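You operate a simulated robot arm through the tools that you are given. There is no shell and no other tool. Be economical: measure what you need, move in short steps, check, and stop when the job is done.

You run a simulated robot arm. Do the job below in one go: nothing can be reset, and whatever is moved stays where it is left.

## Task
Seal the grey tub in the lid press and put it back.
Fine: with the lid of its colour; push the empty sled back under the press.
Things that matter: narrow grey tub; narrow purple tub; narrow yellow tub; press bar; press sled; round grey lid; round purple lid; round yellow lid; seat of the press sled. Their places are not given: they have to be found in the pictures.

Only the result counts: the job must be done as asked and must still hold three seconds after the hand-in. Knocking over, shifting, dropping, spilling or breaking anything else fails it. A push-on lid holds only when it is set on centred and level and pressed home; a screw cap is set on level and turned clockwise until tight.

## Robot
A 6-joint arm with a two-finger parallel gripper, fixed in place. Base frame: the origin is at the foot of the arm, x ahead of it, y to its left, z up; the work surface is at about z = 0.68. Readings come in m, degrees, newtons and seconds.
With the tool pointing down near the work surface it reaches from about 0.14 to 0.72 m from the base axis. Its first joint turns from -66.0 to 66.0 degrees. Payload 2.45 kg.
The TCP is the grasp point between the finger pads, 0.024 m short of the fingertips. In the tool frame z runs along the fingers and y along their closing line. The gripper opens to 0.068 m. The fingers are 0.017 m wide and 0.01 m thick; the gripper's body (0.04 by 0.07 m) begins 0.041 m behind the TCP.
Orientation is that of the tool frame in the base frame, as a unit quaternion [w, x, y, z]. With the fingers straight down and closing along the base's y, the tool's x points along the base's -x, its y along +y and its z along -z.

## Interface
- The arm moves only by the tool jog_arm. Its argument "steps" is one flat list of numbers, 7 for each row, row after row: the finger opening in m, from 0 to 0.068, then the shift along the base's x, y, z in units of 150 mm (1.0 is 150 mm), then the turn, a rotation vector about the base's x, y, z in units of 120 degrees (1.0 is 120 degrees). In form: [claw, dx, dy, dz, wx, wy, wz, claw, dx, dy, dz, wx, wy, wz, ...]. A call has 1 to 8 rows; each row is the pose to reach, as a shift and turn from the pose commanded when the call began. A call with a number of a shift or a turn outside -1 to 1 is refused whole. Each row takes 0.2 s and may step no farther than 0.05 m and 8.6 degrees from the row before; otherwise, or with a gripper value out of range, the whole call is refused. Where a pose cannot be reached the arm comes as near as it can. A force on the tool above 90 N (or 10 N above the force at the start of the call, whichever is more), or a blocked arm, ends the call early, and 0.2 s more pass. The fingers move at their own pace (about 0.108 m/s each) and stop on an object; they squeeze with about 27 N. The grip force told is the motor's: it shows also when the fingers shut on nothing. Time passes only in rows, and 0.2 s behind the last, so rows that repeat a pose let the fingers close. It gives the time, the measured TCP pose, the force on the tool (base axes), the opening and the grip force at its end, in the units of the frame above (readings bear some noise), with the torque about the TCP (base axes, N m) and any sound that the robot's microphone picked up.
- Cameras (640 x 400 px; columns grow to the right, rows downward): "scene" is fixed at [0.1437, 0.4036, 1.4577]; the picture's right is [-0.92, -0.40, 0.00], its down [-0.26, 0.59, -0.76] and it looks along [0.30, -0.70, -0.65] (base axes); focal length 315 px, centre (320, 200). "wrist" rides on the gripper at [0.084, 0.011, -0.075] in the tool frame; the picture's right is [-0.13, 0.99, 0.00], its down [-0.60, -0.08, -0.79] and it looks along [-0.79, -0.10, 0.61] (tool axes); focal length 251 px, centre (320, 200).
- capture(camera): a new picture of that camera. It takes no simulated time.
- locate(camera, pixels): for up to 12 pixels [column, row] of the newest picture of that camera ("zoom" is the newest enlarged one), the place [x, y, z] in the base frame of the surface seen there, good to about 0.003 m. It takes no simulated time.
- inspect(camera, box): a new picture of the part [left, top, right, bottom] of that camera's present view, enlarged. It takes no simulated time.
- close_job(): hands the job in; it is judged then, once.

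Keep the steps short. Do not move on a guess: measure, check each grasp and each placing, and mend mistakes. In all there are 80 turns and 34 pictures (those below and enlarged ones count). Leave the gripper open and the arm clear of the work at the hand-in unless told otherwise, and finish with a single line.

The tools are called after "Emit:" by a JSON object that holds its "api" and its "payload". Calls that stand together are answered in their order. jog_arm: Moves the arm, as the interface text tells. Its arguments: {"type":"object","properties":{"steps":{"type":"array","items":{"type":"number"}}},"required":["steps"]} The other tools are called the same way: capture (camera) takes a picture; locate (camera, pixels) gives the place of the surface under pixels of a picture; inspect (camera, box) takes an enlarged picture of a part of a camera's view; close_job () hands the job in.

At the start:

```text
clock: 0.0
ee_pos: [0.3853, -0.1194, 1.0659]
ee_rot: [0.0, 0.0, 1.0, 0.0]
ft_force: [0.1, -0.1, -0.6]
torque: [0.0, 0.01, 0.0]
gripper_width: 0.068
grasp_force: 0.2
```

scene: 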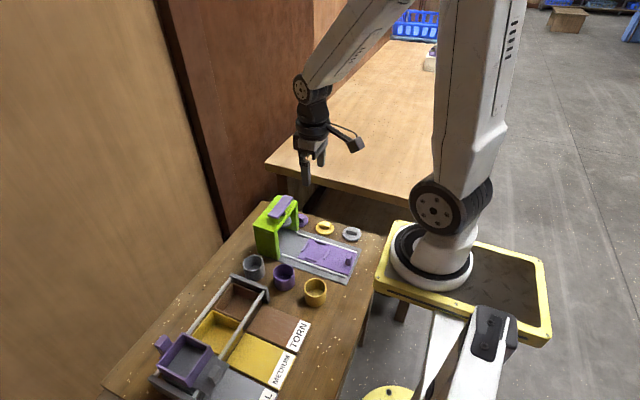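
wrist: 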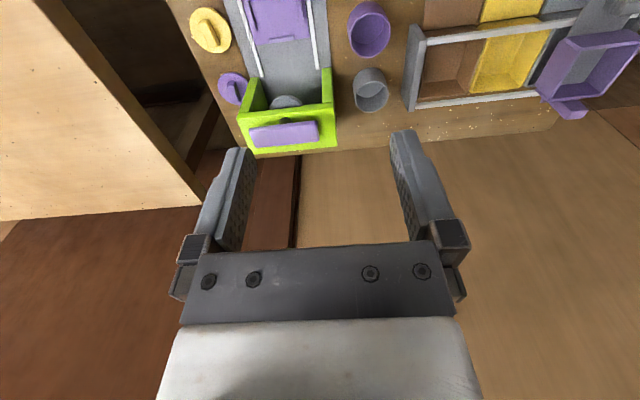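

I see the green press, the sled on rails, three tubs and three lids. I'll zoom into the scene camera to look closer.

Emit:
{"api": "inspect", "payload": {"camera": "scene", "box": [230, 180, 390, 320]}}

Emit:
{"api": "inspect", "payload": {"camera": "wrist", "box": [170, 0, 430, 162]}}

```text
2.86 times, centred on (310, 250) of scene
```

zoom: 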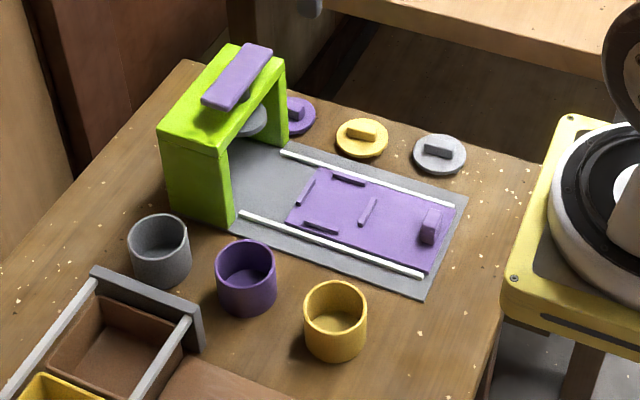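

```text
2.46 times, centred on (300, 81) of wrist
```

zoom: 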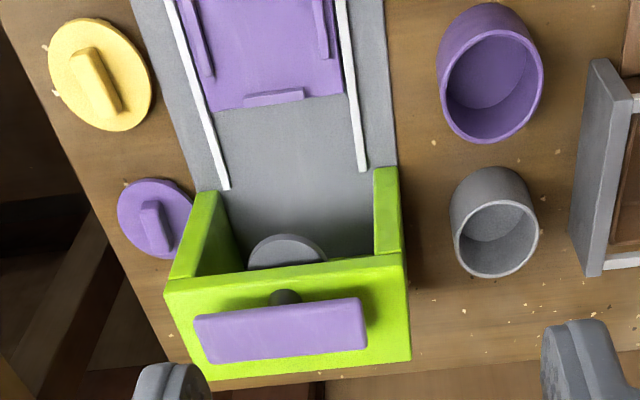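

Now measure the key points: re-zoom the scene and locate in it.

Emit:
{"api": "inspect", "payload": {"camera": "scene", "box": [230, 180, 390, 280]}}

```text
4.00 times, centred on (310, 230) of scene
```

zoom: 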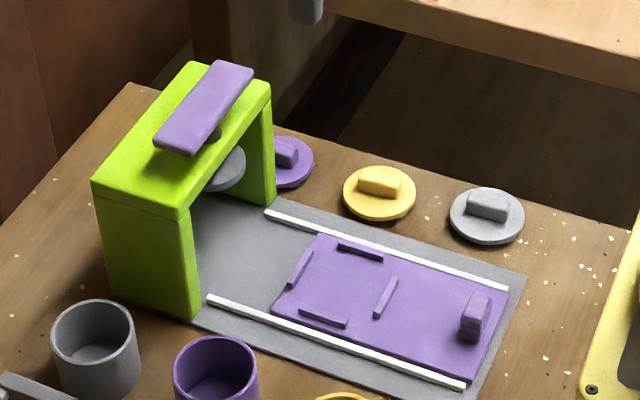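

Emit:
{"api": "locate", "payload": {"camera": "zoom", "pixels": [[299, 267], [386, 297], [360, 251], [323, 317], [342, 283], [475, 305], [482, 345], [487, 202], [467, 233], [204, 107], [240, 72], [176, 146]]}}

Emit:
{"api": "locate", "payload": {"camera": "zoom", "pixels": [[54, 340], [136, 335], [95, 302], [96, 352], [96, 366], [510, 222], [452, 212], [490, 242], [508, 289], [466, 383], [268, 214], [210, 300]]}}

Emit:
{"api": "locate", "payload": {"camera": "zoom", "pixels": [[470, 195], [506, 207], [505, 216], [467, 211], [524, 213], [320, 237], [274, 306], [506, 295], [460, 375], [470, 292], [486, 292], [472, 342]]}}

```text
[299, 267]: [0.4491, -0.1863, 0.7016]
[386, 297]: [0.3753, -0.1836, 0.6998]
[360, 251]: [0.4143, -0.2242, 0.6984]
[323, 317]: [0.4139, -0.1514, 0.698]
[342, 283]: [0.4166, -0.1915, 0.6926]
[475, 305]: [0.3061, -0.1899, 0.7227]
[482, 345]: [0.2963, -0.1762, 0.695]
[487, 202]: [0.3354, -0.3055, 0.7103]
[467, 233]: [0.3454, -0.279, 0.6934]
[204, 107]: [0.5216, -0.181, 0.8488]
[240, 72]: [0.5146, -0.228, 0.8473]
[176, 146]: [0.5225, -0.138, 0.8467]
```

```text
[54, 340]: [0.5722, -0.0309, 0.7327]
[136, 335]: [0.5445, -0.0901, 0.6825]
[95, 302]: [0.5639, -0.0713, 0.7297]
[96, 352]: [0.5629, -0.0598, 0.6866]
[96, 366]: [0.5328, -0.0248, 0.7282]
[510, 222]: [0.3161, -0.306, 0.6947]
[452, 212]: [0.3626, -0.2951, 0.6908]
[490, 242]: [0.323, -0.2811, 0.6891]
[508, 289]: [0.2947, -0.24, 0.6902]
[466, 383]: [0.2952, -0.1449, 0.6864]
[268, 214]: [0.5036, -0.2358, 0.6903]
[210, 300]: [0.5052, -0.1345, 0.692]
```

```text
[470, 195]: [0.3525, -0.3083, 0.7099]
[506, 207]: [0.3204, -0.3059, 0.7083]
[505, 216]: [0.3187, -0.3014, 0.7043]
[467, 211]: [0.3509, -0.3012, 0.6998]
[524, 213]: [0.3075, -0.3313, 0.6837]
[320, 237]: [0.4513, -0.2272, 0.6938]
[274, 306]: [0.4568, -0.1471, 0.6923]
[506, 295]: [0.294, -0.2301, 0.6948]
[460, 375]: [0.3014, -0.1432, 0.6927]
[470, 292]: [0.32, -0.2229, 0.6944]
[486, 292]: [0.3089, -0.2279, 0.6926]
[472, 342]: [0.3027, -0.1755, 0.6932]
```

Seat centre ≈ (0.412,-0.188), sled handle ≈ (0.305,-0.182), grey lid ≈ (0.335,-0.305), grey tub ≈ (0.55,-0.05). Move closer above the tubs for an accurate view.

Emit:
{"api": "jog_arm", "payload": {"steps": [0.068, 0.06, 0.12, -0.25, 0, 0, 0, 0.068, 0.12, 0.24, -0.5, 0, 0, 0, 0.068, 0.18, 0.36, -0.75, 0, 0, 0, 0.068, 0.23, 0.467, -1, 0, 0, 0]}}

Emit:
{"api": "capture", "payload": {"camera": "wrist"}}

```text
clock: 1.0
ee_pos: [0.4192, -0.0481, 0.9165]
ee_rot: [0.0, 0.0, 1.0, 0.0]
ft_force: [0.4, -0.4, -0.4]
torque: [0.04, -0.02, -0.02]
gripper_width: 0.0677
grasp_force: 0.1
```

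```text
28 pictures are left
```

wrist: 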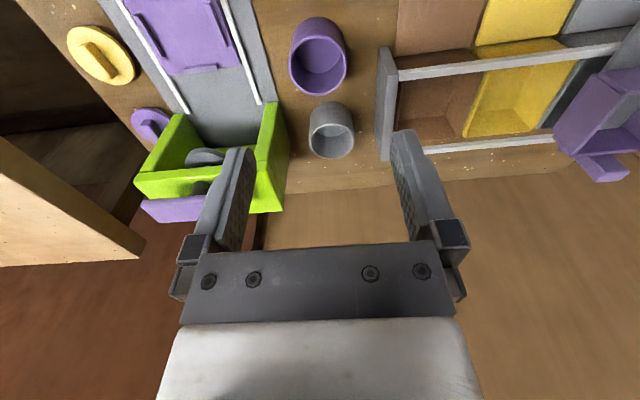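

Zoom on the grey tub in the wrist view to get its rim.

Emit:
{"api": "inspect", "payload": {"camera": "wrist", "box": [272, 82, 400, 172]}}

```text
4.44 times, centred on (336, 127) of wrist
```

zoom: 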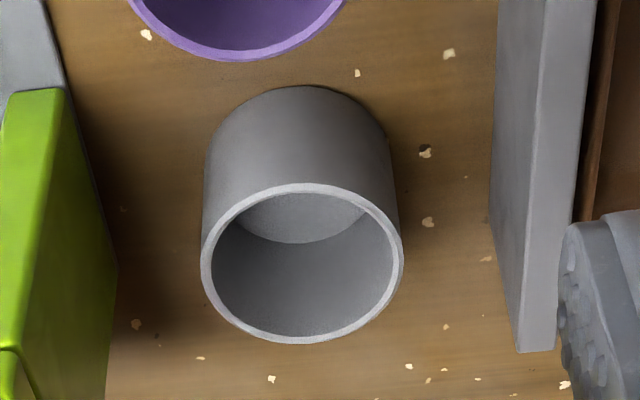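

Emit:
{"api": "locate", "payload": {"camera": "zoom", "pixels": [[206, 262], [398, 258], [300, 188], [304, 340], [233, 207], [370, 200], [240, 323], [372, 318], [304, 92], [305, 225], [90, 140], [535, 100]]}}

```text
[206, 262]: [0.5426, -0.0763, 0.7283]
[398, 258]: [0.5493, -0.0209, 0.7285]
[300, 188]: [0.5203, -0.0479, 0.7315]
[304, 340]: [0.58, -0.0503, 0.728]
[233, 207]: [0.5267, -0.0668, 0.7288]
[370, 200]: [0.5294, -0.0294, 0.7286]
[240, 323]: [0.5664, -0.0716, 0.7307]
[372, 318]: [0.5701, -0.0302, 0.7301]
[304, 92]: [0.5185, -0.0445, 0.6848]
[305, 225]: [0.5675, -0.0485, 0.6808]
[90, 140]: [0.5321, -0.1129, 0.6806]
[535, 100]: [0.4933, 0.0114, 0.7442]
```

Tub centre (0.550,-0.0486), rim z 0.729, diameter ~0.058. Move above it at z 0.80 with open fingers.

Emit:
{"api": "jog_arm", "payload": {"steps": [0.068, 0.29, 0.0, 0, 0, 0, 0, 0.068, 0.58, 0.005, 0, 0, 0, 0, 0.068, 0.868, 0.005, 0, 0, 0, 0, 0.068, 0.868, 0.005, -0.26, 0, 0, 0, 0.068, 0.868, 0.005, -0.52, 0, 0, 0, 0.068, 0.868, 0.005, -0.773, 0, 0, 0]}}

Emit:
{"api": "capture", "payload": {"camera": "wrist"}}

```text
clock: 2.4
ee_pos: [0.5497, -0.0483, 0.7977]
ee_rot: [0.001, 0.0, 1.0, 0.0]
ft_force: [1.0, 0.1, 0.3]
torque: [0.03, -0.01, 0.02]
gripper_width: 0.0681
grasp_force: 0.0
```

```text
26 pictures are left
```

wrist: 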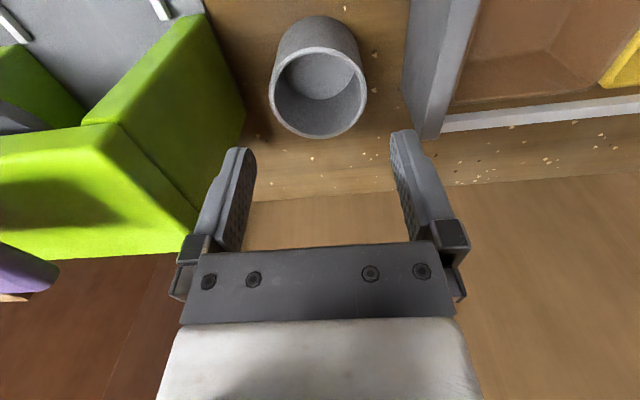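

Tub looks centred between the fingers (col ~318). Re-measure the rim from here.

Emit:
{"api": "locate", "payload": {"camera": "wrist", "pixels": [[272, 92], [365, 88], [317, 49], [319, 136], [285, 62], [348, 58], [290, 125], [350, 122]]}}

```text
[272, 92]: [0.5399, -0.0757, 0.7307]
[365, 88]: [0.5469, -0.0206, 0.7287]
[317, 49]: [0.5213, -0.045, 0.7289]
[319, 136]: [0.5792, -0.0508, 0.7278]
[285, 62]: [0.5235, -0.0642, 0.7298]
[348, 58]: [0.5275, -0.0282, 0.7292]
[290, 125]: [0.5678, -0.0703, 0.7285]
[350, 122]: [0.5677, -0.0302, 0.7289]
```

Centre (0.549,-0.048) confirmed. Descend to z 0.715 and close.

Emit:
{"api": "jog_arm", "payload": {"steps": [0.068, 0, 0, -0.2, 0, 0, 0, 0.068, 0, 0, -0.4, 0, 0, 0, 0.068, 0, 0, -0.567, 0, 0, 0, 0.04, 0, 0, -0.567, 0, 0, 0, 0.04, 0, 0, -0.567, 0, 0, 0]}}

```text
clock: 3.6
ee_pos: [0.5489, -0.0488, 0.7131]
ee_rot: [0.0, 0.0, 1.0, 0.0]
ft_force: [-0.9, -0.3, 3.3]
torque: [0.03, 0.03, -0.01]
gripper_width: 0.059
grasp_force: 27.3
```

Gripped (0.059 m, 27 N). Lift 0.09 m and move back along -x.

Emit:
{"api": "jog_arm", "payload": {"steps": [0.04, 0, 0, 0.2, 0, 0, 0, 0.04, 0, 0, 0.4, 0, 0, 0, 0.04, 0, 0, 0.6, 0, 0, 0, 0.04, -0.3, 0, 0.7, 0, 0, 0, 0.04, -0.6, 0, 0.7, 0, 0, 0, 0.04, -0.917, 0, 0.7, 0, 0, 0]}}

Emit:
{"api": "inspect", "payload": {"camera": "scene", "box": [290, 225, 370, 275]}}

```text
clock: 5.0
ee_pos: [0.4123, -0.049, 0.8186]
ee_rot: [0.001, 0.0, 1.0, 0.0]
ft_force: [-0.2, -0.3, -0.3]
torque: [-0.01, 0.01, 0.0]
gripper_width: 0.0591
grasp_force: 27.2
```

```text
8.00 times, centred on (330, 250) of scene
```

zoom: 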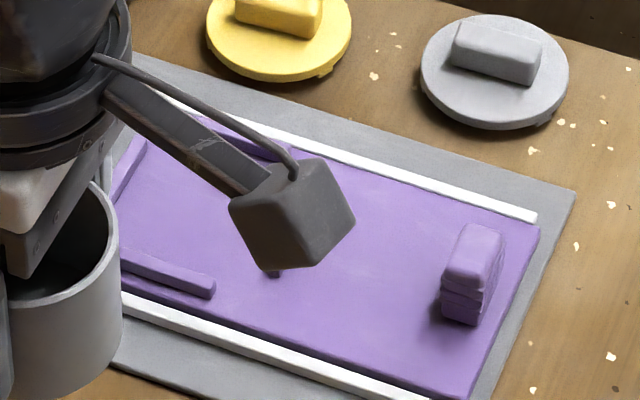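

Lid and handle are well visible; measure them, and then look at the seat with the wrist camera.

Emit:
{"api": "locate", "payload": {"camera": "zoom", "pixels": [[425, 70], [564, 70], [492, 18], [500, 112], [465, 25], [538, 45], [530, 62], [456, 45], [462, 240], [502, 236], [449, 270], [488, 275]]}}

Emit:
{"api": "capture", "payload": {"camera": "wrist"}}

```text
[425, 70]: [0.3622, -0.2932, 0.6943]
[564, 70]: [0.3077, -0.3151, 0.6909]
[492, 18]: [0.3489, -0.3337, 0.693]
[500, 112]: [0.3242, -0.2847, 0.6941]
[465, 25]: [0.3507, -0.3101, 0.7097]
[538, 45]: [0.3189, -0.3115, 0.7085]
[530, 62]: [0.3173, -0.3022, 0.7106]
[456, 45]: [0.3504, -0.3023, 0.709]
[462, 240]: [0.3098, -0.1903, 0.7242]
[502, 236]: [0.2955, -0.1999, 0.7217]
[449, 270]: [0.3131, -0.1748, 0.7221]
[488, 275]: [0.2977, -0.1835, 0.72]
```

```text
24 pictures are left
```

wrist: 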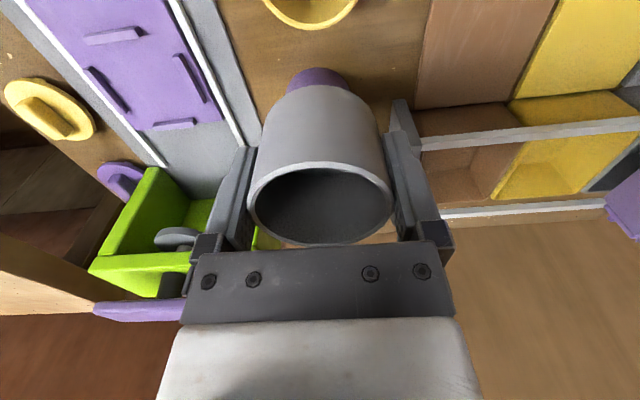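

Zoom the seat ridges in the wrist view for the seat centre.

Emit:
{"api": "inspect", "payload": {"camera": "wrist", "box": [50, 10, 242, 145]}}

```text
2.96 times, centred on (146, 78) of wrist
```

zoom: 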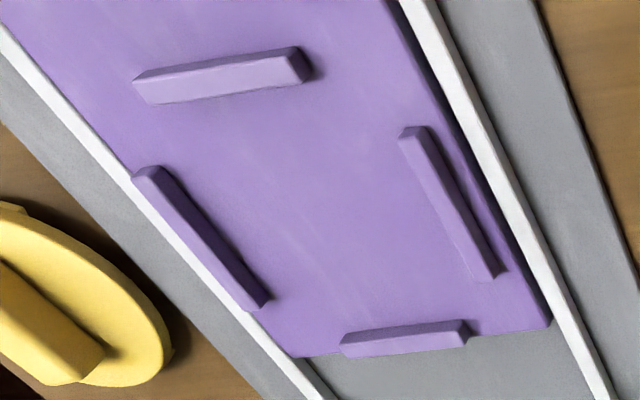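

Emit:
{"api": "locate", "payload": {"camera": "zoom", "pixels": [[225, 69], [400, 326], [210, 235], [458, 215], [140, 172], [258, 305], [405, 132], [490, 275], [142, 74], [298, 50], [345, 340], [463, 325]]}}

Emit:
{"api": "locate", "payload": {"camera": "zoom", "pixels": [[225, 100], [402, 332], [230, 240], [430, 195], [320, 200], [300, 250]]}}

```text
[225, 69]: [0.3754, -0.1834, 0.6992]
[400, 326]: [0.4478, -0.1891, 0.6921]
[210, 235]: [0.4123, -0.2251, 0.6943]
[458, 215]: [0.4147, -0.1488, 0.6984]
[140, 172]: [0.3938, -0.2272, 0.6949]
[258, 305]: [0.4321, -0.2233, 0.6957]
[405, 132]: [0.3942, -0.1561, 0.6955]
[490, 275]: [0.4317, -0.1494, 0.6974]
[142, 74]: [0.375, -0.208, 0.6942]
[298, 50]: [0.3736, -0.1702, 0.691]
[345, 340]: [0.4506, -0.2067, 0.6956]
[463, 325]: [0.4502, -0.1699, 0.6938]
```

```text
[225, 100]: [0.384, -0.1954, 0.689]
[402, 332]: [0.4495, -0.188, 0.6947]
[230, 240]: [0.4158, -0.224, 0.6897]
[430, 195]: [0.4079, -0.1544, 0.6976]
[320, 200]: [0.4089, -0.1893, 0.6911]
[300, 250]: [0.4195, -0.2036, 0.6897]
```

Seat centre (0.4125,-0.188), bed z ≈0.690. Move the tub over the seat and down to just above the bed.

Emit:
{"api": "jog_arm", "payload": {"steps": [0.04, 0, -0.32, 0, 0, 0, 0, 0.04, 0, -0.64, 0, 0, 0, 0, 0.04, 0, -0.929, 0, 0, 0, 0, 0.04, 0, -0.929, -0.25, 0, 0, 0, 0.04, 0, -0.929, -0.5, 0, 0, 0, 0.04, 0, -0.929, -0.6, 0, 0, 0]}}

Emit:
{"api": "capture", "payload": {"camera": "wrist"}}

```text
clock: 6.4
ee_pos: [0.4104, -0.1887, 0.7296]
ee_rot: [0.0, 0.0, 1.0, 0.0]
ft_force: [1.1, -0.3, -0.9]
torque: [0.0, 0.0, -0.02]
gripper_width: 0.0591
grasp_force: 27.4
```

```text
22 pictures are left
```

wrist: 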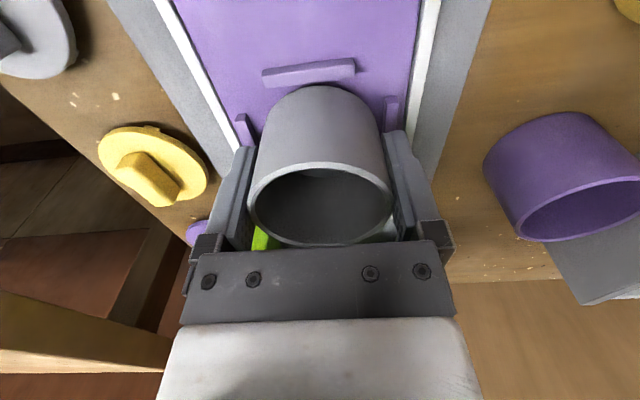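

Tub sits between the ridges. Lower 5 mm, then check force.

Emit:
{"api": "jog_arm", "payload": {"steps": [0.04, 0, 0, -0.013, 0, 0, 0, 0.04, 0, 0, -0.027, 0, 0, 0, 0.04, 0, 0, -0.034, 0, 0, 0]}}

```text
clock: 7.2
ee_pos: [0.4116, -0.188, 0.7238]
ee_rot: [0.002, 0.0, 1.0, 0.0]
ft_force: [-0.6, -1.4, 15.7]
torque: [-0.04, 0.07, 0.02]
gripper_width: 0.059
grasp_force: 27.6
```

Contact felt (15.7 N). Open and lift straight up.

Emit:
{"api": "jog_arm", "payload": {"steps": [0.068, 0, 0, 0.007, 0, 0, 0, 0.068, 0, 0, 0.01, 0, 0, 0, 0.068, 0, 0, 0.25, 0, 0, 0, 0.068, 0, 0, 0.5, 0, 0, 0, 0.068, -0.25, -0.2, 0.55, 0, 0, 0, 0.068, -0.52, -0.5, 0.55, 0, 0, 0, 0.04, -0.52, -0.79, 0.5, 0, 0, 0]}}

Emit:
{"api": "capture", "payload": {"camera": "wrist"}}

Emit:
{"api": "inspect", "payload": {"camera": "scene", "box": [270, 210, 366, 270]}}

```text
refused: row 6 steps farther than a row can; nothing moved
```

```text
21 pictures are left
```

wrist: 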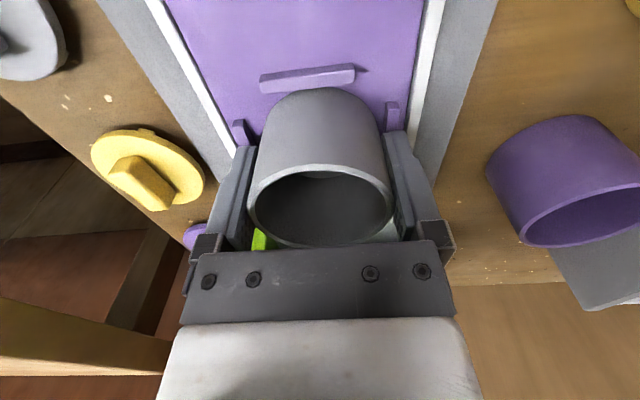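

```text
6.67 times, centred on (318, 240) of scene
```

zoom: 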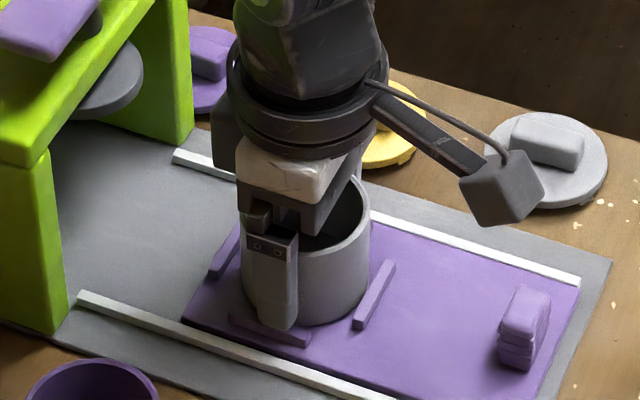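

The move was refused (step too long); tub sits inside the ridges. Retry with smaller rows: open, rise and go toward the lid.

Emit:
{"api": "jog_arm", "payload": {"steps": [0.068, 0, 0, 0.007, 0, 0, 0, 0.068, 0, 0, 0.01, 0, 0, 0, 0.068, 0, 0, 0.25, 0, 0, 0, 0.068, 0, 0, 0.55, 0, 0, 0, 0.068, -0.2, -0.25, 0.55, 0, 0, 0, 0.068, -0.4, -0.5, 0.55, 0, 0, 0, 0.04, -0.52, -0.79, 0.5, 0, 0, 0]}}

Emit:
{"api": "capture", "payload": {"camera": "wrist"}}

Emit:
{"api": "inspect", "payload": {"camera": "scene", "box": [270, 210, 366, 270]}}

```text
clock: 8.8
ee_pos: [0.3322, -0.306, 0.7989]
ee_rot: [0.0, 0.001, 1.0, 0.001]
ft_force: [-1.4, 0.8, -0.6]
torque: [0.02, -0.01, 0.02]
gripper_width: 0.0398
grasp_force: 0.0
```

```text
19 pictures are left
```

wrist: 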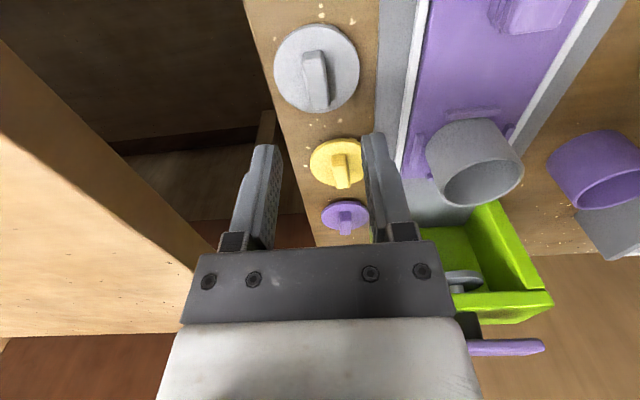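

```text
6.67 times, centred on (318, 240) of scene
```

zoom: 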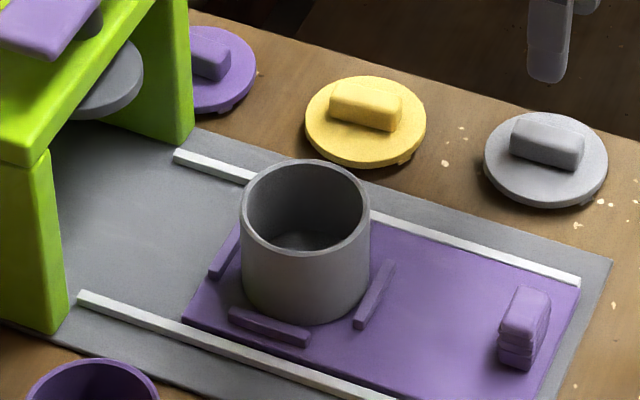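

Tub is well placed. Now measure tub rim (scene zoom) and the lid (wrist).

Emit:
{"api": "locate", "payload": {"camera": "zoom", "pixels": [[244, 212], [366, 208], [304, 163], [307, 252], [260, 178], [350, 178], [262, 240], [350, 238]]}}

Emit:
{"api": "locate", "payload": {"camera": "wrist", "pixels": [[277, 68], [356, 68], [317, 26], [317, 110], [315, 54], [308, 54], [322, 52], [317, 107], [288, 40], [345, 98], [345, 38], [290, 97]]}}

```text
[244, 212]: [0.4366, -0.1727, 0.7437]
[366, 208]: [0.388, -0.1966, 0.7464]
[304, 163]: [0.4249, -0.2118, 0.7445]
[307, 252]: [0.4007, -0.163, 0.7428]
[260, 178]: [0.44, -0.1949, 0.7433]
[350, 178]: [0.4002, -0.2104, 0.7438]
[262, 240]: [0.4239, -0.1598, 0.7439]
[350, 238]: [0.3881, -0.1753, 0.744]
```

```text
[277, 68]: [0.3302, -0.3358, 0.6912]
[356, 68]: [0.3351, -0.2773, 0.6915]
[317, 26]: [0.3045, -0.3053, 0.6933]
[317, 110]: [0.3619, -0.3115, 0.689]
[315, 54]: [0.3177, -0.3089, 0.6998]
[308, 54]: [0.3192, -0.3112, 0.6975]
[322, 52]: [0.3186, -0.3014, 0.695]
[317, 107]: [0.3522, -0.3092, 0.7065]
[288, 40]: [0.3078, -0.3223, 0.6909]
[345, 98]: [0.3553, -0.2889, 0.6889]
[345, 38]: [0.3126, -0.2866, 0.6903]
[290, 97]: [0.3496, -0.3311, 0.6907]
```

Lid centre ≈ (0.333,-0.307). Refine the tub rim centre from the wrist view too.

Emit:
{"api": "inspect", "payload": {"camera": "wrist", "box": [411, 105, 539, 215]}}

```text
3.64 times, centred on (475, 160) of wrist
```

zoom: 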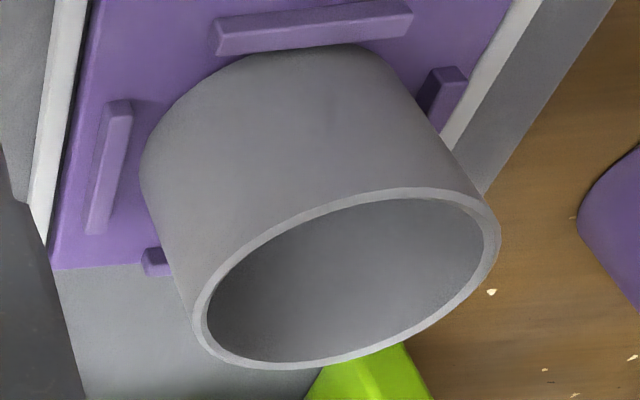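

Emit:
{"api": "locate", "payload": {"camera": "zoom", "pixels": [[200, 318], [494, 236], [340, 201], [353, 358], [250, 252], [440, 192], [252, 364], [448, 310]]}}

```text
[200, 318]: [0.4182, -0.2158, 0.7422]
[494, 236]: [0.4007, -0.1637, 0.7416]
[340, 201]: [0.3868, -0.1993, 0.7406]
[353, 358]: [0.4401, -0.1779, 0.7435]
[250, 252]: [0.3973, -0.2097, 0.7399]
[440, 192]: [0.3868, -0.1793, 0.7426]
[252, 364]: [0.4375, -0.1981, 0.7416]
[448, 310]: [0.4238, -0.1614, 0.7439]
```

Tub centre (0.411,-0.188). Descend on the lid knob and close.

Emit:
{"api": "jog_arm", "payload": {"steps": [0.04, 0, 0, -0.2, 0, 0, 0, 0.04, 0, 0, -0.4, 0, 0, 0, 0.04, 0, 0, -0.54, 0, 0, 0, 0.0, 0, 0, -0.54, 0, 0, 0, 0.0, 0, 0, -0.54, 0, 0, 0]}}

Emit:
{"api": "inspect", "payload": {"camera": "wrist", "box": [240, 0, 400, 250]}}

```text
clock: 10.0
ee_pos: [0.3339, -0.3065, 0.7157]
ee_rot: [0.001, 0.0, 1.0, 0.001]
ft_force: [-1.5, 0.0, 0.6]
torque: [0.01, 0.02, 0.0]
gripper_width: 0.0135
grasp_force: 27.4
```

```text
1.60 times, centred on (320, 125) of wrist
```

zoom: 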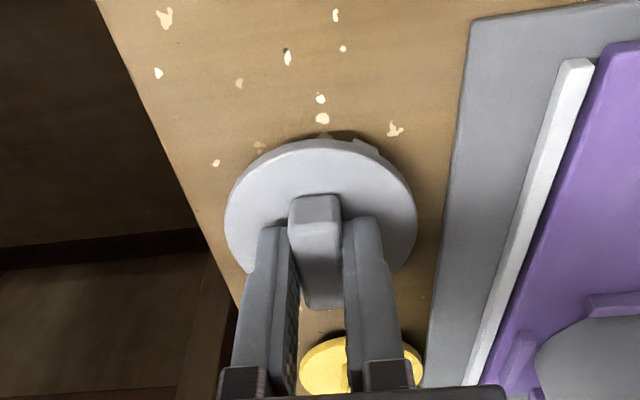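

Knob gripped (13.5 mm). Lift and move over the tub, holding high to check.

Emit:
{"api": "jog_arm", "payload": {"steps": [0.0, 0, 0, 0.15, 0, 0, 0, 0.0, 0, 0, 0.4, 0, 0, 0, 0.0, 0, 0, 0.667, 0, 0, 0, 0.0, 0.17, 0.26, 0.667, 0, 0, 0, 0.0, 0.34, 0.52, 0.667, 0, 0, 0, 0.0, 0.517, 0.79, 0.667, 0, 0, 0, 0.0, 0.517, 0.79, 0.5, 0, 0, 0]}}

Emit:
{"api": "inspect", "payload": {"camera": "scene", "box": [270, 210, 366, 270]}}

Emit:
{"api": "capture", "payload": {"camera": "wrist"}}

```text
clock: 11.6
ee_pos: [0.411, -0.1864, 0.7926]
ee_rot: [0.0, 0.0, 1.0, 0.0]
ft_force: [-0.6, -0.2, -0.6]
torque: [0.03, -0.02, 0.06]
gripper_width: 0.0131
grasp_force: 26.5
```

```text
6.67 times, centred on (318, 240) of scene
```

zoom: 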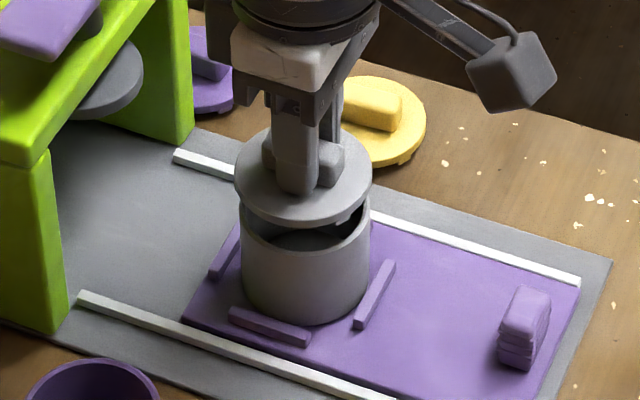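

```text
14 pictures are left
```

wrist: 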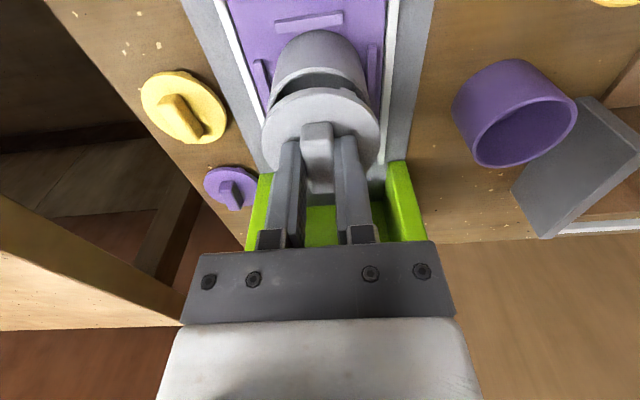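

Measure the held lid's edge and level from both views.

Emit:
{"api": "locate", "payload": {"camera": "zoom", "pixels": [[240, 170], [368, 174], [303, 216], [255, 203], [350, 207], [362, 150], [250, 148]]}}

Emit:
{"api": "locate", "payload": {"camera": "wrist", "pixels": [[266, 130], [377, 130], [320, 91], [283, 102], [357, 100], [275, 158], [370, 158], [340, 53], [310, 35]]}}

```text
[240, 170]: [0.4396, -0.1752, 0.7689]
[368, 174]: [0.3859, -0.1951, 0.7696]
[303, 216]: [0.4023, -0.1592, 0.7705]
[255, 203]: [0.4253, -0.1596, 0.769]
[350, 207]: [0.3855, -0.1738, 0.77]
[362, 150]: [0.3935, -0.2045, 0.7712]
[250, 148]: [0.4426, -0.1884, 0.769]
```

```text
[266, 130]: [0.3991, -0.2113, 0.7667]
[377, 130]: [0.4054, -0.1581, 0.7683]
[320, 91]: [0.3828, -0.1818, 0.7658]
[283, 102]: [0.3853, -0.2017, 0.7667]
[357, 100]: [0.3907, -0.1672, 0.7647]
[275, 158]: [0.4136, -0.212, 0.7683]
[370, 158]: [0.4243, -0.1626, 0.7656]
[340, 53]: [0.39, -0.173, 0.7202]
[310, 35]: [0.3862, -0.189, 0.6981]
```

Lid is level and centred within about 1 mm of the tub. Lower in small steps, watching the force.

Emit:
{"api": "jog_arm", "payload": {"steps": [0.0, 0, -0.003, -0.03, 0, 0, 0, 0.0, 0, -0.003, -0.06, 0, 0, 0, 0.0, 0, -0.003, -0.09, 0, 0, 0, 0.0, 0, -0.003, -0.09, 0, 0, 0]}}

```text
clock: 12.6
ee_pos: [0.4118, -0.1881, 0.7785]
ee_rot: [0.0, 0.0, 1.0, -0.001]
ft_force: [-0.5, 0.2, -0.1]
torque: [0.03, 0.0, -0.01]
gripper_width: 0.0132
grasp_force: 27.2
```

No contact at z 0.7785. Continue down 3 mm.

Emit:
{"api": "jog_arm", "payload": {"steps": [0.0, 0, 0, -0.007, 0, 0, 0, 0.0, 0, 0, -0.014, 0, 0, 0, 0.0, 0, 0, -0.02, 0, 0, 0, 0.0, 0, 0, -0.02, 0, 0, 0]}}

```text
clock: 13.6
ee_pos: [0.4099, -0.1895, 0.776]
ee_rot: [0.0, 0.0, 1.0, 0.0]
ft_force: [0.1, 0.4, -0.5]
torque: [0.01, -0.02, 0.01]
gripper_width: 0.0134
grasp_force: 27.1
```

Still no contact; another 3 mm.

Emit:
{"api": "jog_arm", "payload": {"steps": [0.0, 0, 0, -0.007, 0, 0, 0, 0.0, 0, 0, -0.014, 0, 0, 0, 0.0, 0, 0, -0.02, 0, 0, 0, 0.0, 0, 0, -0.02, 0, 0, 0]}}

Emit:
{"api": "inspect", "payload": {"camera": "scene", "box": [290, 220, 338, 265]}}

```text
clock: 14.6
ee_pos: [0.4105, -0.1891, 0.7743]
ee_rot: [0.0, 0.0, 1.0, -0.001]
ft_force: [-0.2, 2.6, 20.2]
torque: [0.05, -0.03, -0.04]
gripper_width: 0.0135
grasp_force: 27.0
```

```text
8.89 times, centred on (314, 242) of scene
```

zoom: 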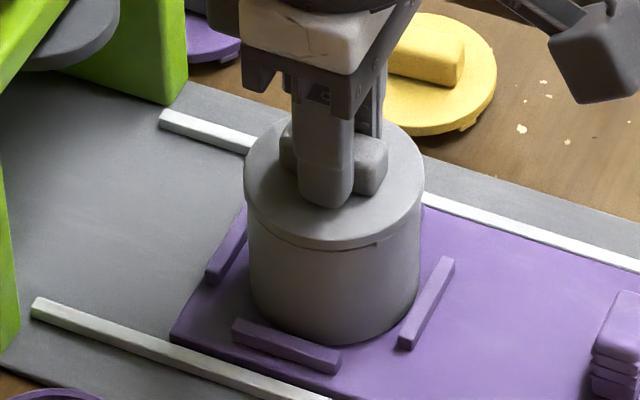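

Contact (20 N), lid rests centred on the tub. Open and rise straight up.

Emit:
{"api": "jog_arm", "payload": {"steps": [0.0, 0, 0, 0.005, 0, 0, 0, 0.03, 0, 0, 0.005, 0, 0, 0, 0.04, 0, 0, 0.005, 0, 0, 0, 0.04, 0, 0, 0.2, 0, 0, 0, 0.04, 0, 0, 0.5, 0, 0, 0, 0.04, -0.3, 0, 0.5, 0, 0, 0, 0.04, -0.6, 0, 0.5, 0, 0, 0, 0.04, -0.72, 0, 0.5, 0, 0, 0]}}

Emit:
{"api": "inspect", "payload": {"camera": "scene", "box": [284, 215, 364, 265]}}

```text
clock: 16.4
ee_pos: [0.302, -0.1891, 0.8495]
ee_rot: [0.0, 0.0, 1.0, 0.0]
ft_force: [-0.7, -0.1, 0.2]
torque: [-0.01, 0.02, 0.01]
gripper_width: 0.0403
grasp_force: 0.0
```

```text
8.00 times, centred on (324, 240) of scene
```

zoom: 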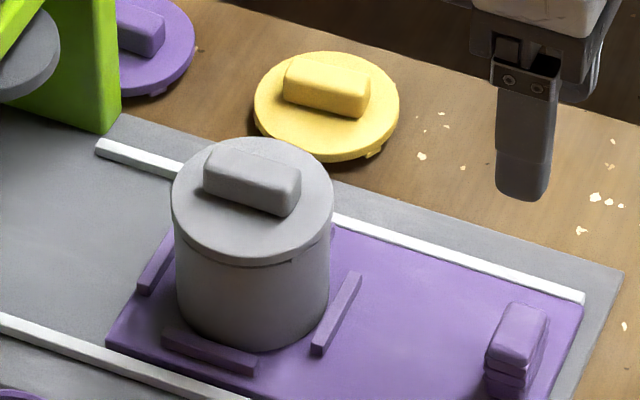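

Check the lid's level and centring.

Emit:
{"api": "locate", "payload": {"camera": "zoom", "pixels": [[177, 198], [328, 198], [250, 145], [252, 254], [195, 160], [315, 165], [200, 240], [310, 238], [250, 162]]}}

```text
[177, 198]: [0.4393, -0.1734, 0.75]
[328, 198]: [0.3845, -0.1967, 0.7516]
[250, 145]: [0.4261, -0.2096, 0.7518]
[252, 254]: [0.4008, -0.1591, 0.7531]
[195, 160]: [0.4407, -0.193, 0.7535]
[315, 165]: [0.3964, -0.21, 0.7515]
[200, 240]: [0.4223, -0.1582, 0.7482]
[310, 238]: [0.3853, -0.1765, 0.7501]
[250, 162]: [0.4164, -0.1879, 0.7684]
```

Lid is level and centred. Now go down around the sled handle (0.304,-0.187) and grip it.

Emit:
{"api": "jog_arm", "payload": {"steps": [0.055, 0, 0.007, -0.25, 0, 0, 0, 0.055, 0, 0.007, -0.55, 0, 0, 0, 0.055, 0, 0.007, -0.849, 0, 0, 0, 0.055, 0, 0.007, -0.849, 0, 0, 0, 0.01, 0, 0.007, -0.849, 0, 0, 0, 0.01, 0, 0.007, -0.849, 0, 0, 0]}}

Emit:
{"api": "capture", "payload": {"camera": "wrist"}}

```text
clock: 17.8
ee_pos: [0.3049, -0.1907, 0.7222]
ee_rot: [0.002, 0.001, 1.0, -0.002]
ft_force: [0.3, -20.0, -20.3]
torque: [0.12, -0.83, 0.0]
gripper_width: 0.0259
grasp_force: 41.3
```

```text
11 pictures are left
```

wrist: 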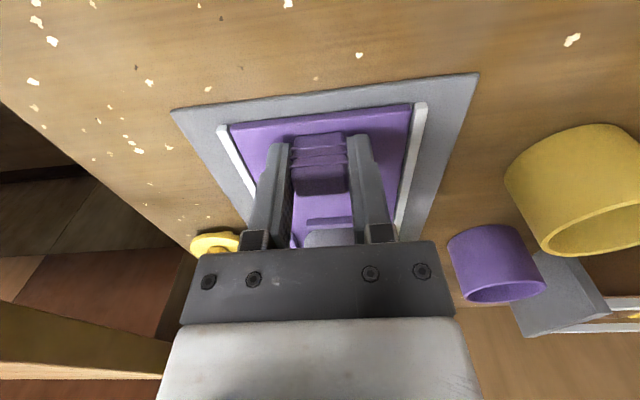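

Handle gripped (26 mm), but a 20 N side force shows the handle is ~3 mm to -y. Relieve that first.

Emit:
{"api": "jog_arm", "payload": {"steps": [0.01, 0, -0.01, 0, 0, 0, 0, 0.01, 0, -0.02, 0.003, 0, 0, 0, 0.01, 0, -0.02, 0.003, 0, 0, 0]}}

```text
clock: 18.6
ee_pos: [0.3031, -0.1906, 0.7216]
ee_rot: [-0.001, 0.0, 1.0, 0.001]
ft_force: [0.5, -10.6, -30.6]
torque: [-0.17, -0.21, 0.07]
gripper_width: 0.0258
grasp_force: 41.2
```

Still a downward pull of 30 N; lower 1.5 mm and 1 mm more to -y.

Emit:
{"api": "jog_arm", "payload": {"steps": [0.01, 0, -0.006, -0.007, 0, 0, 0, 0.01, 0, -0.006, -0.01, 0, 0, 0]}}

```text
clock: 19.2
ee_pos: [0.302, -0.1889, 0.7217]
ee_rot: [-0.001, 0.0, 1.0, 0.0]
ft_force: [1.3, 7.6, 22.2]
torque: [-0.08, -0.5, -0.25]
gripper_width: 0.0259
grasp_force: 41.3
```

Stiff contact; back half of that, then slide +x slowly, first 40 mm.

Emit:
{"api": "jog_arm", "payload": {"steps": [0.01, 0, 0.0025, 0.004, 0, 0, 0, 0.01, 0.04, 0.0025, 0.004, 0, 0, 0, 0.01, 0.1, 0.0025, 0.004, 0, 0, 0, 0.01, 0.16, 0.0025, 0.004, 0, 0, 0, 0.01, 0.22, 0.0025, 0.004, 0, 0, 0, 0.01, 0.267, 0.0025, 0.004, 0, 0, 0]}}

```text
clock: 20.6
ee_pos: [0.342, -0.1898, 0.7207]
ee_rot: [0.0, -0.001, 1.0, 0.0]
ft_force: [-0.8, 13.2, 27.0]
torque: [0.15, 0.58, -0.02]
gripper_width: 0.0259
grasp_force: 41.0
```

Sled follows. Continue 50 mm with small relief.

Emit:
{"api": "jog_arm", "payload": {"steps": [0.01, 0.05, 0.002, 0.003, 0, 0, 0, 0.01, 0.12, 0.002, 0.005, 0, 0, 0, 0.01, 0.19, 0.002, 0.005, 0, 0, 0, 0.01, 0.26, 0.002, 0.005, 0, 0, 0, 0.01, 0.333, 0.002, 0.005, 0, 0, 0]}}

Emit:
{"api": "capture", "payload": {"camera": "scene"}}

```text
clock: 21.8
ee_pos: [0.3929, -0.1897, 0.7193]
ee_rot: [-0.001, 0.0, 1.0, 0.0]
ft_force: [-1.3, 11.8, -16.1]
torque: [0.05, -0.73, 0.18]
gripper_width: 0.0254
grasp_force: 40.9
```

```text
10 pictures are left
```

scene: 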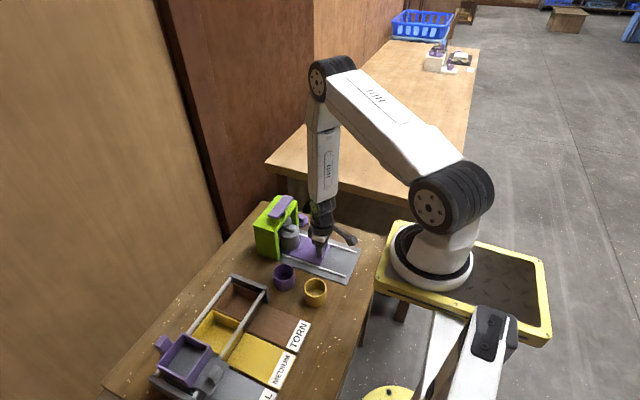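

Tub is going under the press upright. Push on gently 15 mm to seek the stop.

Emit:
{"api": "jog_arm", "payload": {"steps": [0.01, 0.033, 0, 0, 0, 0, 0, 0.01, 0.066, 0, 0, 0, 0, 0, 0.01, 0.1, 0, 0, 0, 0, 0]}}

```text
clock: 22.6
ee_pos: [0.4077, -0.1894, 0.7218]
ee_rot: [-0.001, -0.001, 1.0, 0.0]
ft_force: [-1.2, 8.3, -28.4]
torque: [-0.07, 0.23, 0.11]
gripper_width: 0.0258
grasp_force: 41.2
```

Emit:
{"api": "jog_arm", "payload": {"steps": [0.01, 0.013, 0, -0.003, 0, 0, 0, 0.01, 0.026, 0, -0.003, 0, 0, 0, 0.01, 0.04, 0, -0.003, 0, 0, 0]}}

Emit:
{"api": "inspect", "payload": {"camera": "scene", "box": [244, 185, 340, 260]}}

```text
clock: 23.4
ee_pos: [0.4129, -0.1901, 0.7218]
ee_rot: [-0.001, 0.0, 1.0, 0.001]
ft_force: [-12.9, 8.5, -9.2]
torque: [-0.07, -0.95, 0.11]
gripper_width: 0.0255
grasp_force: 41.2
```

```text
5.33 times, centred on (292, 222) of scene
```

zoom: 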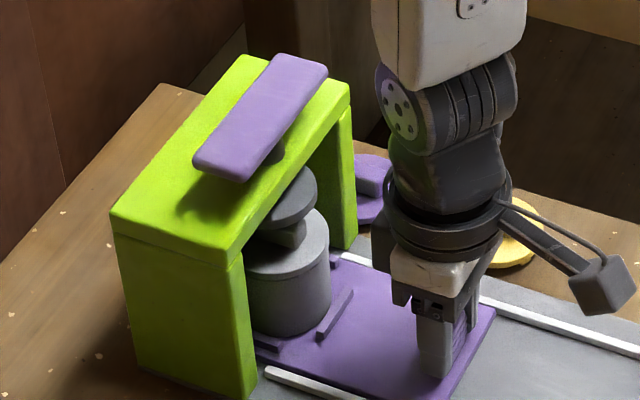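

Force on x of -13 N at x 0.413: stop reached, seat x ≈0.521 under the platen. Measure the bar, then release the handle.

Emit:
{"api": "locate", "payload": {"camera": "zoom", "pixels": [[284, 58], [324, 70], [198, 160], [240, 178], [261, 115], [300, 64], [220, 168], [290, 235], [290, 255], [288, 217]]}}

Emit:
{"api": "jog_arm", "payload": {"steps": [0.01, -0.013, 0, -0.003, 0, 0, 0, 0.045, -0.013, 0, -0.003, 0, 0, 0, 0.055, -0.013, 0, 0.1, 0, 0, 0, 0.055, -0.1, 0, 0.4, 0, 0, 0, 0.055, -0.1, 0, 0.7, 0, 0, 0, 0.02, -0.1, 0, 1, 0, 0, 0]}}

```text
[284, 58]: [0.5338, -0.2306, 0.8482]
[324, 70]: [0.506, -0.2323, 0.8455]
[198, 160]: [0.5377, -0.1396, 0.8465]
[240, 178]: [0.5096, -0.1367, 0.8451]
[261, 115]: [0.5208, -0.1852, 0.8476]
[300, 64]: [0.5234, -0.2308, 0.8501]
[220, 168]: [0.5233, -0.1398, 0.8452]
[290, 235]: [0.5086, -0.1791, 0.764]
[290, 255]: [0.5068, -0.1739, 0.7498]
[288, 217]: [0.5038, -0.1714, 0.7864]
```

```text
clock: 24.8
ee_pos: [0.4, -0.1909, 0.8727]
ee_rot: [0.0, 0.0, 1.0, 0.0]
ft_force: [0.0, -0.2, 0.1]
torque: [-0.03, 0.03, -0.01]
gripper_width: 0.02
grasp_force: 0.1
```

Bar centre ≈ (0.521,-0.187), top z 0.847. Rise, move above it with closed fingers, down to just above.

Emit:
{"api": "jog_arm", "payload": {"steps": [0.0, 0, 0, 0.3, 0, 0, 0, 0.0, 0.27, 0.01, 0.333, 0, 0, 0, 0.0, 0.54, 0.02, 0.333, 0, 0, 0, 0.0, 0.807, 0.025, 0.333, 0, 0, 0, 0.0, 0.807, 0.025, 0.1, 0, 0, 0, 0.0, 0.807, 0.025, 0.05, 0, 0, 0]}}

Emit:
{"api": "inspect", "payload": {"camera": "scene", "box": [244, 185, 340, 260]}}

```text
clock: 26.2
ee_pos: [0.5208, -0.1865, 0.8791]
ee_rot: [-0.001, 0.0, 1.0, 0.0]
ft_force: [0.4, -0.5, -0.5]
torque: [0.05, 0.03, -0.02]
gripper_width: 0.0
grasp_force: 23.4
```

```text
5.33 times, centred on (292, 222) of scene
```

zoom: 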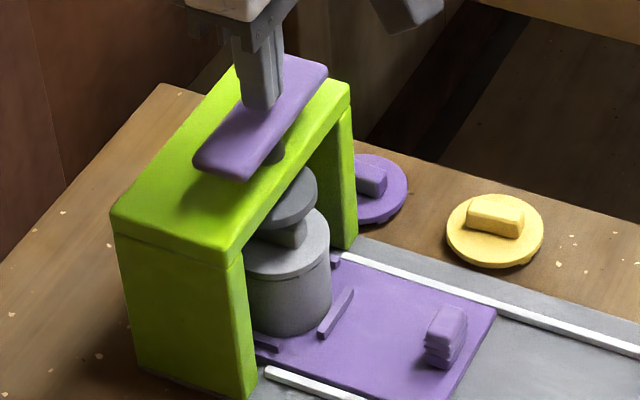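

Centred on the bar. Press down gradually, ~16 mm first.

Emit:
{"api": "jog_arm", "payload": {"steps": [0.0, 0, 0, -0.03, 0, 0, 0, 0.0, 0, 0, -0.055, 0, 0, 0, 0.0, 0, 0, -0.08, 0, 0, 0, 0.0, 0, 0, -0.105, 0, 0, 0]}}

```text
clock: 27.2
ee_pos: [0.5199, -0.1879, 0.8629]
ee_rot: [-0.001, 0.0, 1.0, 0.0]
ft_force: [0.8, 0.8, 1.7]
torque: [0.03, 0.0, -0.01]
gripper_width: 0.0
grasp_force: 23.5
```

Bar follows lightly. Continue 8 mm.

Emit:
{"api": "jog_arm", "payload": {"steps": [0.0, 0, 0, -0.014, 0, 0, 0, 0.0, 0, 0, -0.028, 0, 0, 0, 0.0, 0, 0, -0.041, 0, 0, 0, 0.0, 0, 0, -0.054, 0, 0, 0]}}

```text
clock: 28.2
ee_pos: [0.5201, -0.1871, 0.8548]
ee_rot: [0.0, 0.0, 1.0, 0.001]
ft_force: [0.8, -0.1, 2.1]
torque: [-0.01, 0.02, 0.01]
gripper_width: 0.0
grasp_force: 23.3
```

Emit:
{"api": "jog_arm", "payload": {"steps": [0.0, 0, 0, -0.014, 0, 0, 0, 0.0, 0, 0, -0.028, 0, 0, 0, 0.0, 0, 0, -0.041, 0, 0, 0, 0.0, 0, 0, -0.054, 0, 0, 0]}}

Emit:
{"api": "inspect", "payload": {"camera": "scene", "box": [244, 185, 340, 260]}}

```text
clock: 29.2
ee_pos: [0.5206, -0.1868, 0.8541]
ee_rot: [-0.001, 0.0, 1.0, -0.001]
ft_force: [-15.0, 5.1, 32.3]
torque: [0.16, 0.37, -0.02]
gripper_width: 0.0
grasp_force: 23.7
stopped in row 4: the force on the tool passed its limit at 94 N (the readings are from after the stop); the commanded pose is now the measured one
```

```text
5.33 times, centred on (292, 222) of scene
```

zoom: 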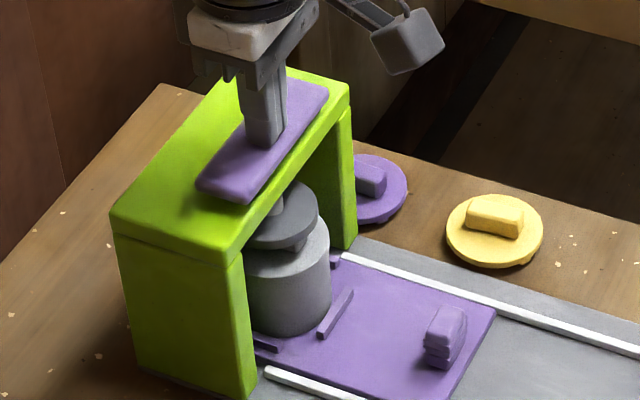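

Force reached 94 N at z 0.854. Check whether the lid went down: measure lid top, knob/platen, frame top.

Emit:
{"api": "locate", "payload": {"camera": "zoom", "pixels": [[318, 235], [290, 263], [262, 265], [215, 185], [240, 200], [185, 200], [260, 215], [318, 210], [328, 250], [280, 275]]}}

Emit:
{"api": "inspect", "payload": {"camera": "scene", "box": [276, 212, 308, 252]}}

```text
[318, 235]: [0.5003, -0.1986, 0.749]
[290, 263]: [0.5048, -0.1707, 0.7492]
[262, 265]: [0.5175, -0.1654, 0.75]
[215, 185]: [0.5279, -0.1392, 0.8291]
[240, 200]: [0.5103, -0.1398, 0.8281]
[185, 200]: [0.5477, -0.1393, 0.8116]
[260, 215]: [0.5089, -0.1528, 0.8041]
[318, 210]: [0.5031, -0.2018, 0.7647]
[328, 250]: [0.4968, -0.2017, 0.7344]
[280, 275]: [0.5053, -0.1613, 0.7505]
```

```text
10.00 times, centred on (292, 232) of scene
```

zoom: 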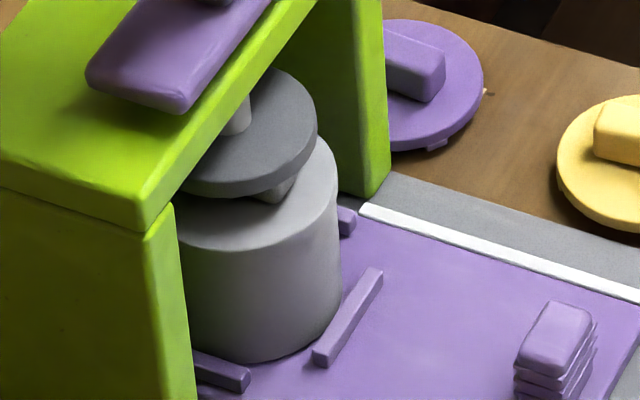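

Platen rests on the knob. Press again carefully to see whether it still gives.

Emit:
{"api": "jog_arm", "payload": {"steps": [0.0, 0, 0, -0.01, 0, 0, 0, 0.0, 0, 0, -0.01, 0, 0, 0, 0.0, 0, 0, -0.018, 0, 0, 0, 0.0, 0, 0, -0.018, 0, 0, 0]}}

```text
clock: 30.2
ee_pos: [0.5211, -0.1887, 0.8527]
ee_rot: [0.0, 0.0, 1.0, 0.0]
ft_force: [-30.0, 11.3, 70.8]
torque: [0.25, 0.76, 0.04]
gripper_width: 0.0
grasp_force: 23.6
```

70 N with some side force (-30 N in x). Straighten by ~1 mm in -x and press a touch more.

Emit:
{"api": "jog_arm", "payload": {"steps": [0.0, -0.008, 0.003, 0, 0, 0, 0, 0.0, -0.008, 0.003, -0.004, 0, 0, 0, 0.0, -0.008, 0.003, -0.007, 0, 0, 0, 0.0, -0.008, 0.003, -0.007, 0, 0, 0]}}

Emit:
{"api": "inspect", "payload": {"camera": "scene", "box": [276, 212, 308, 252]}}

```text
clock: 31.2
ee_pos: [0.5211, -0.186, 0.8532]
ee_rot: [0.003, 0.0, 1.0, -0.001]
ft_force: [-21.3, 10.0, 74.9]
torque: [0.25, 0.7, -0.09]
gripper_width: 0.0002
grasp_force: 24.1
```

```text
10.00 times, centred on (292, 232) of scene
```

zoom: 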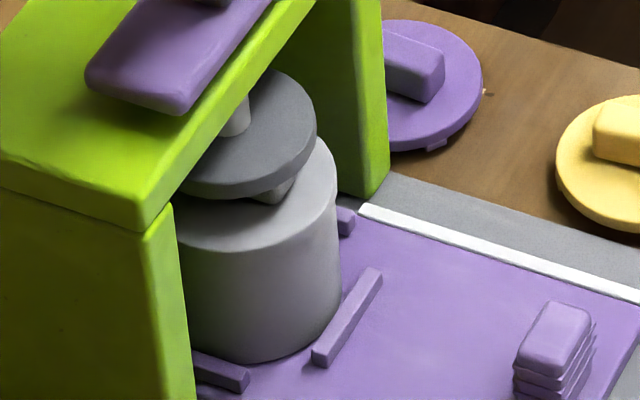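

Position barely changes under 75 N: stiff. Press once more up to the limit and hold, to be sure.

Emit:
{"api": "jog_arm", "payload": {"steps": [0.0, -0.004, 0, -0.004, 0, 0, 0, 0.0, -0.004, 0, -0.006, 0, 0, 0, 0.0, -0.004, 0, -0.008, 0, 0, 0, 0.0, -0.004, 0, -0.008, 0, 0, 0, 0.0, -0.004, 0, -0.012, 0, 0, 0, 0.0, -0.004, 0, -0.016, 0, 0, 0, 0.0, -0.004, 0, -0.016, 0, 0, 0]}}

```text
clock: 32.4
ee_pos: [0.5203, -0.188, 0.8545]
ee_rot: [0.002, -0.001, 1.0, 0.0]
ft_force: [-14.5, 6.1, 30.6]
torque: [0.21, 0.47, -0.02]
gripper_width: 0.0
grasp_force: 23.3
stopped in row 6: the force on the tool passed its limit at 92 N (the readings are from after the stop); the commanded pose is now the measured one
```

Rigid up to 92 N, so the lid is home. Retract up and back over the handle.

Emit:
{"api": "jog_arm", "payload": {"steps": [0.0, 0, 0, 0.2, 0, 0, 0, 0.0, 0, 0, 0.4, 0, 0, 0, 0.02, -0.3, -0.01, 0.4, 0, 0, 0, 0.055, -0.6, -0.01, 0.4, 0, 0, 0, 0.055, -0.715, -0.01, 0.15, 0, 0, 0, 0.055, -0.715, -0.01, -0.15, 0, 0, 0, 0.055, -0.715, -0.01, -0.45, 0, 0, 0]}}

Emit:
{"api": "capture", "payload": {"camera": "wrist"}}

```text
clock: 34.0
ee_pos: [0.4152, -0.1887, 0.7854]
ee_rot: [0.004, 0.0, 1.0, -0.002]
ft_force: [-0.3, 0.3, -0.2]
torque: [0.02, 0.01, -0.05]
gripper_width: 0.0551
grasp_force: 0.2
```

```text
4 pictures are left
```

wrist: 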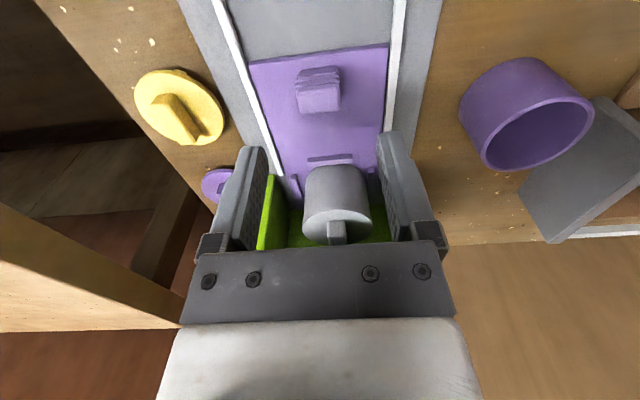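

Locate the handle.

Emit:
{"api": "locate", "payload": {"camera": "wrist", "pixels": [[300, 92], [338, 90], [319, 85], [319, 70], [319, 110], [338, 163], [312, 205], [362, 205], [337, 213]]}}

```text
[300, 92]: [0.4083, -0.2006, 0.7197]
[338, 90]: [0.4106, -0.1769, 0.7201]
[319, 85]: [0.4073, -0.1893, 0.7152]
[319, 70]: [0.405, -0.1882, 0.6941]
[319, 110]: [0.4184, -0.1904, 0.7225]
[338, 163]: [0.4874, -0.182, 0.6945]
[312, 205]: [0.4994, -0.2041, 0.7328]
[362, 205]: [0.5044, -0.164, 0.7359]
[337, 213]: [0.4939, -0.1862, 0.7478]
```

Handle centre (0.412,-0.189). Descend and grip.

Emit:
{"api": "jog_arm", "payload": {"steps": [0.055, 0, 0, -0.2, 0, 0, 0, 0.055, 0, 0, -0.43, 0, 0, 0, 0.055, 0, 0, -0.43, 0, 0, 0, 0.01, 0, 0, -0.43, 0, 0, 0, 0.01, 0, 0, -0.43, 0, 0, 0]}}

```text
clock: 35.2
ee_pos: [0.4151, -0.1904, 0.7197]
ee_rot: [0.004, 0.0, 1.0, -0.003]
ft_force: [-5.6, -25.2, -14.1]
torque: [0.01, -0.12, 0.07]
gripper_width: 0.026
grasp_force: 41.4
```

Gripped; relieve y by 0.8 mm and pull the sled back slowly (110 mm).

Emit:
{"api": "jog_arm", "payload": {"steps": [0.01, -0.03, -0.005, -0.003, 0, 0, 0, 0.01, -0.12, -0.005, -0.003, 0, 0, 0, 0.01, -0.23, -0.005, -0.003, 0, 0, 0, 0.01, -0.34, -0.005, -0.003, 0, 0, 0, 0.01, -0.45, -0.005, -0.003, 0, 0, 0, 0.01, -0.56, -0.005, -0.003, 0, 0, 0, 0.01, -0.65, -0.005, -0.003, 0, 0, 0, 0.01, -0.72, -0.005, -0.003, 0, 0, 0]}}

```text
clock: 37.0
ee_pos: [0.3057, -0.1908, 0.7198]
ee_rot: [0.004, 0.0, 1.0, -0.002]
ft_force: [0.8, -5.0, 31.7]
torque: [0.17, 0.04, -0.07]
gripper_width: 0.0257
grasp_force: 40.7
```

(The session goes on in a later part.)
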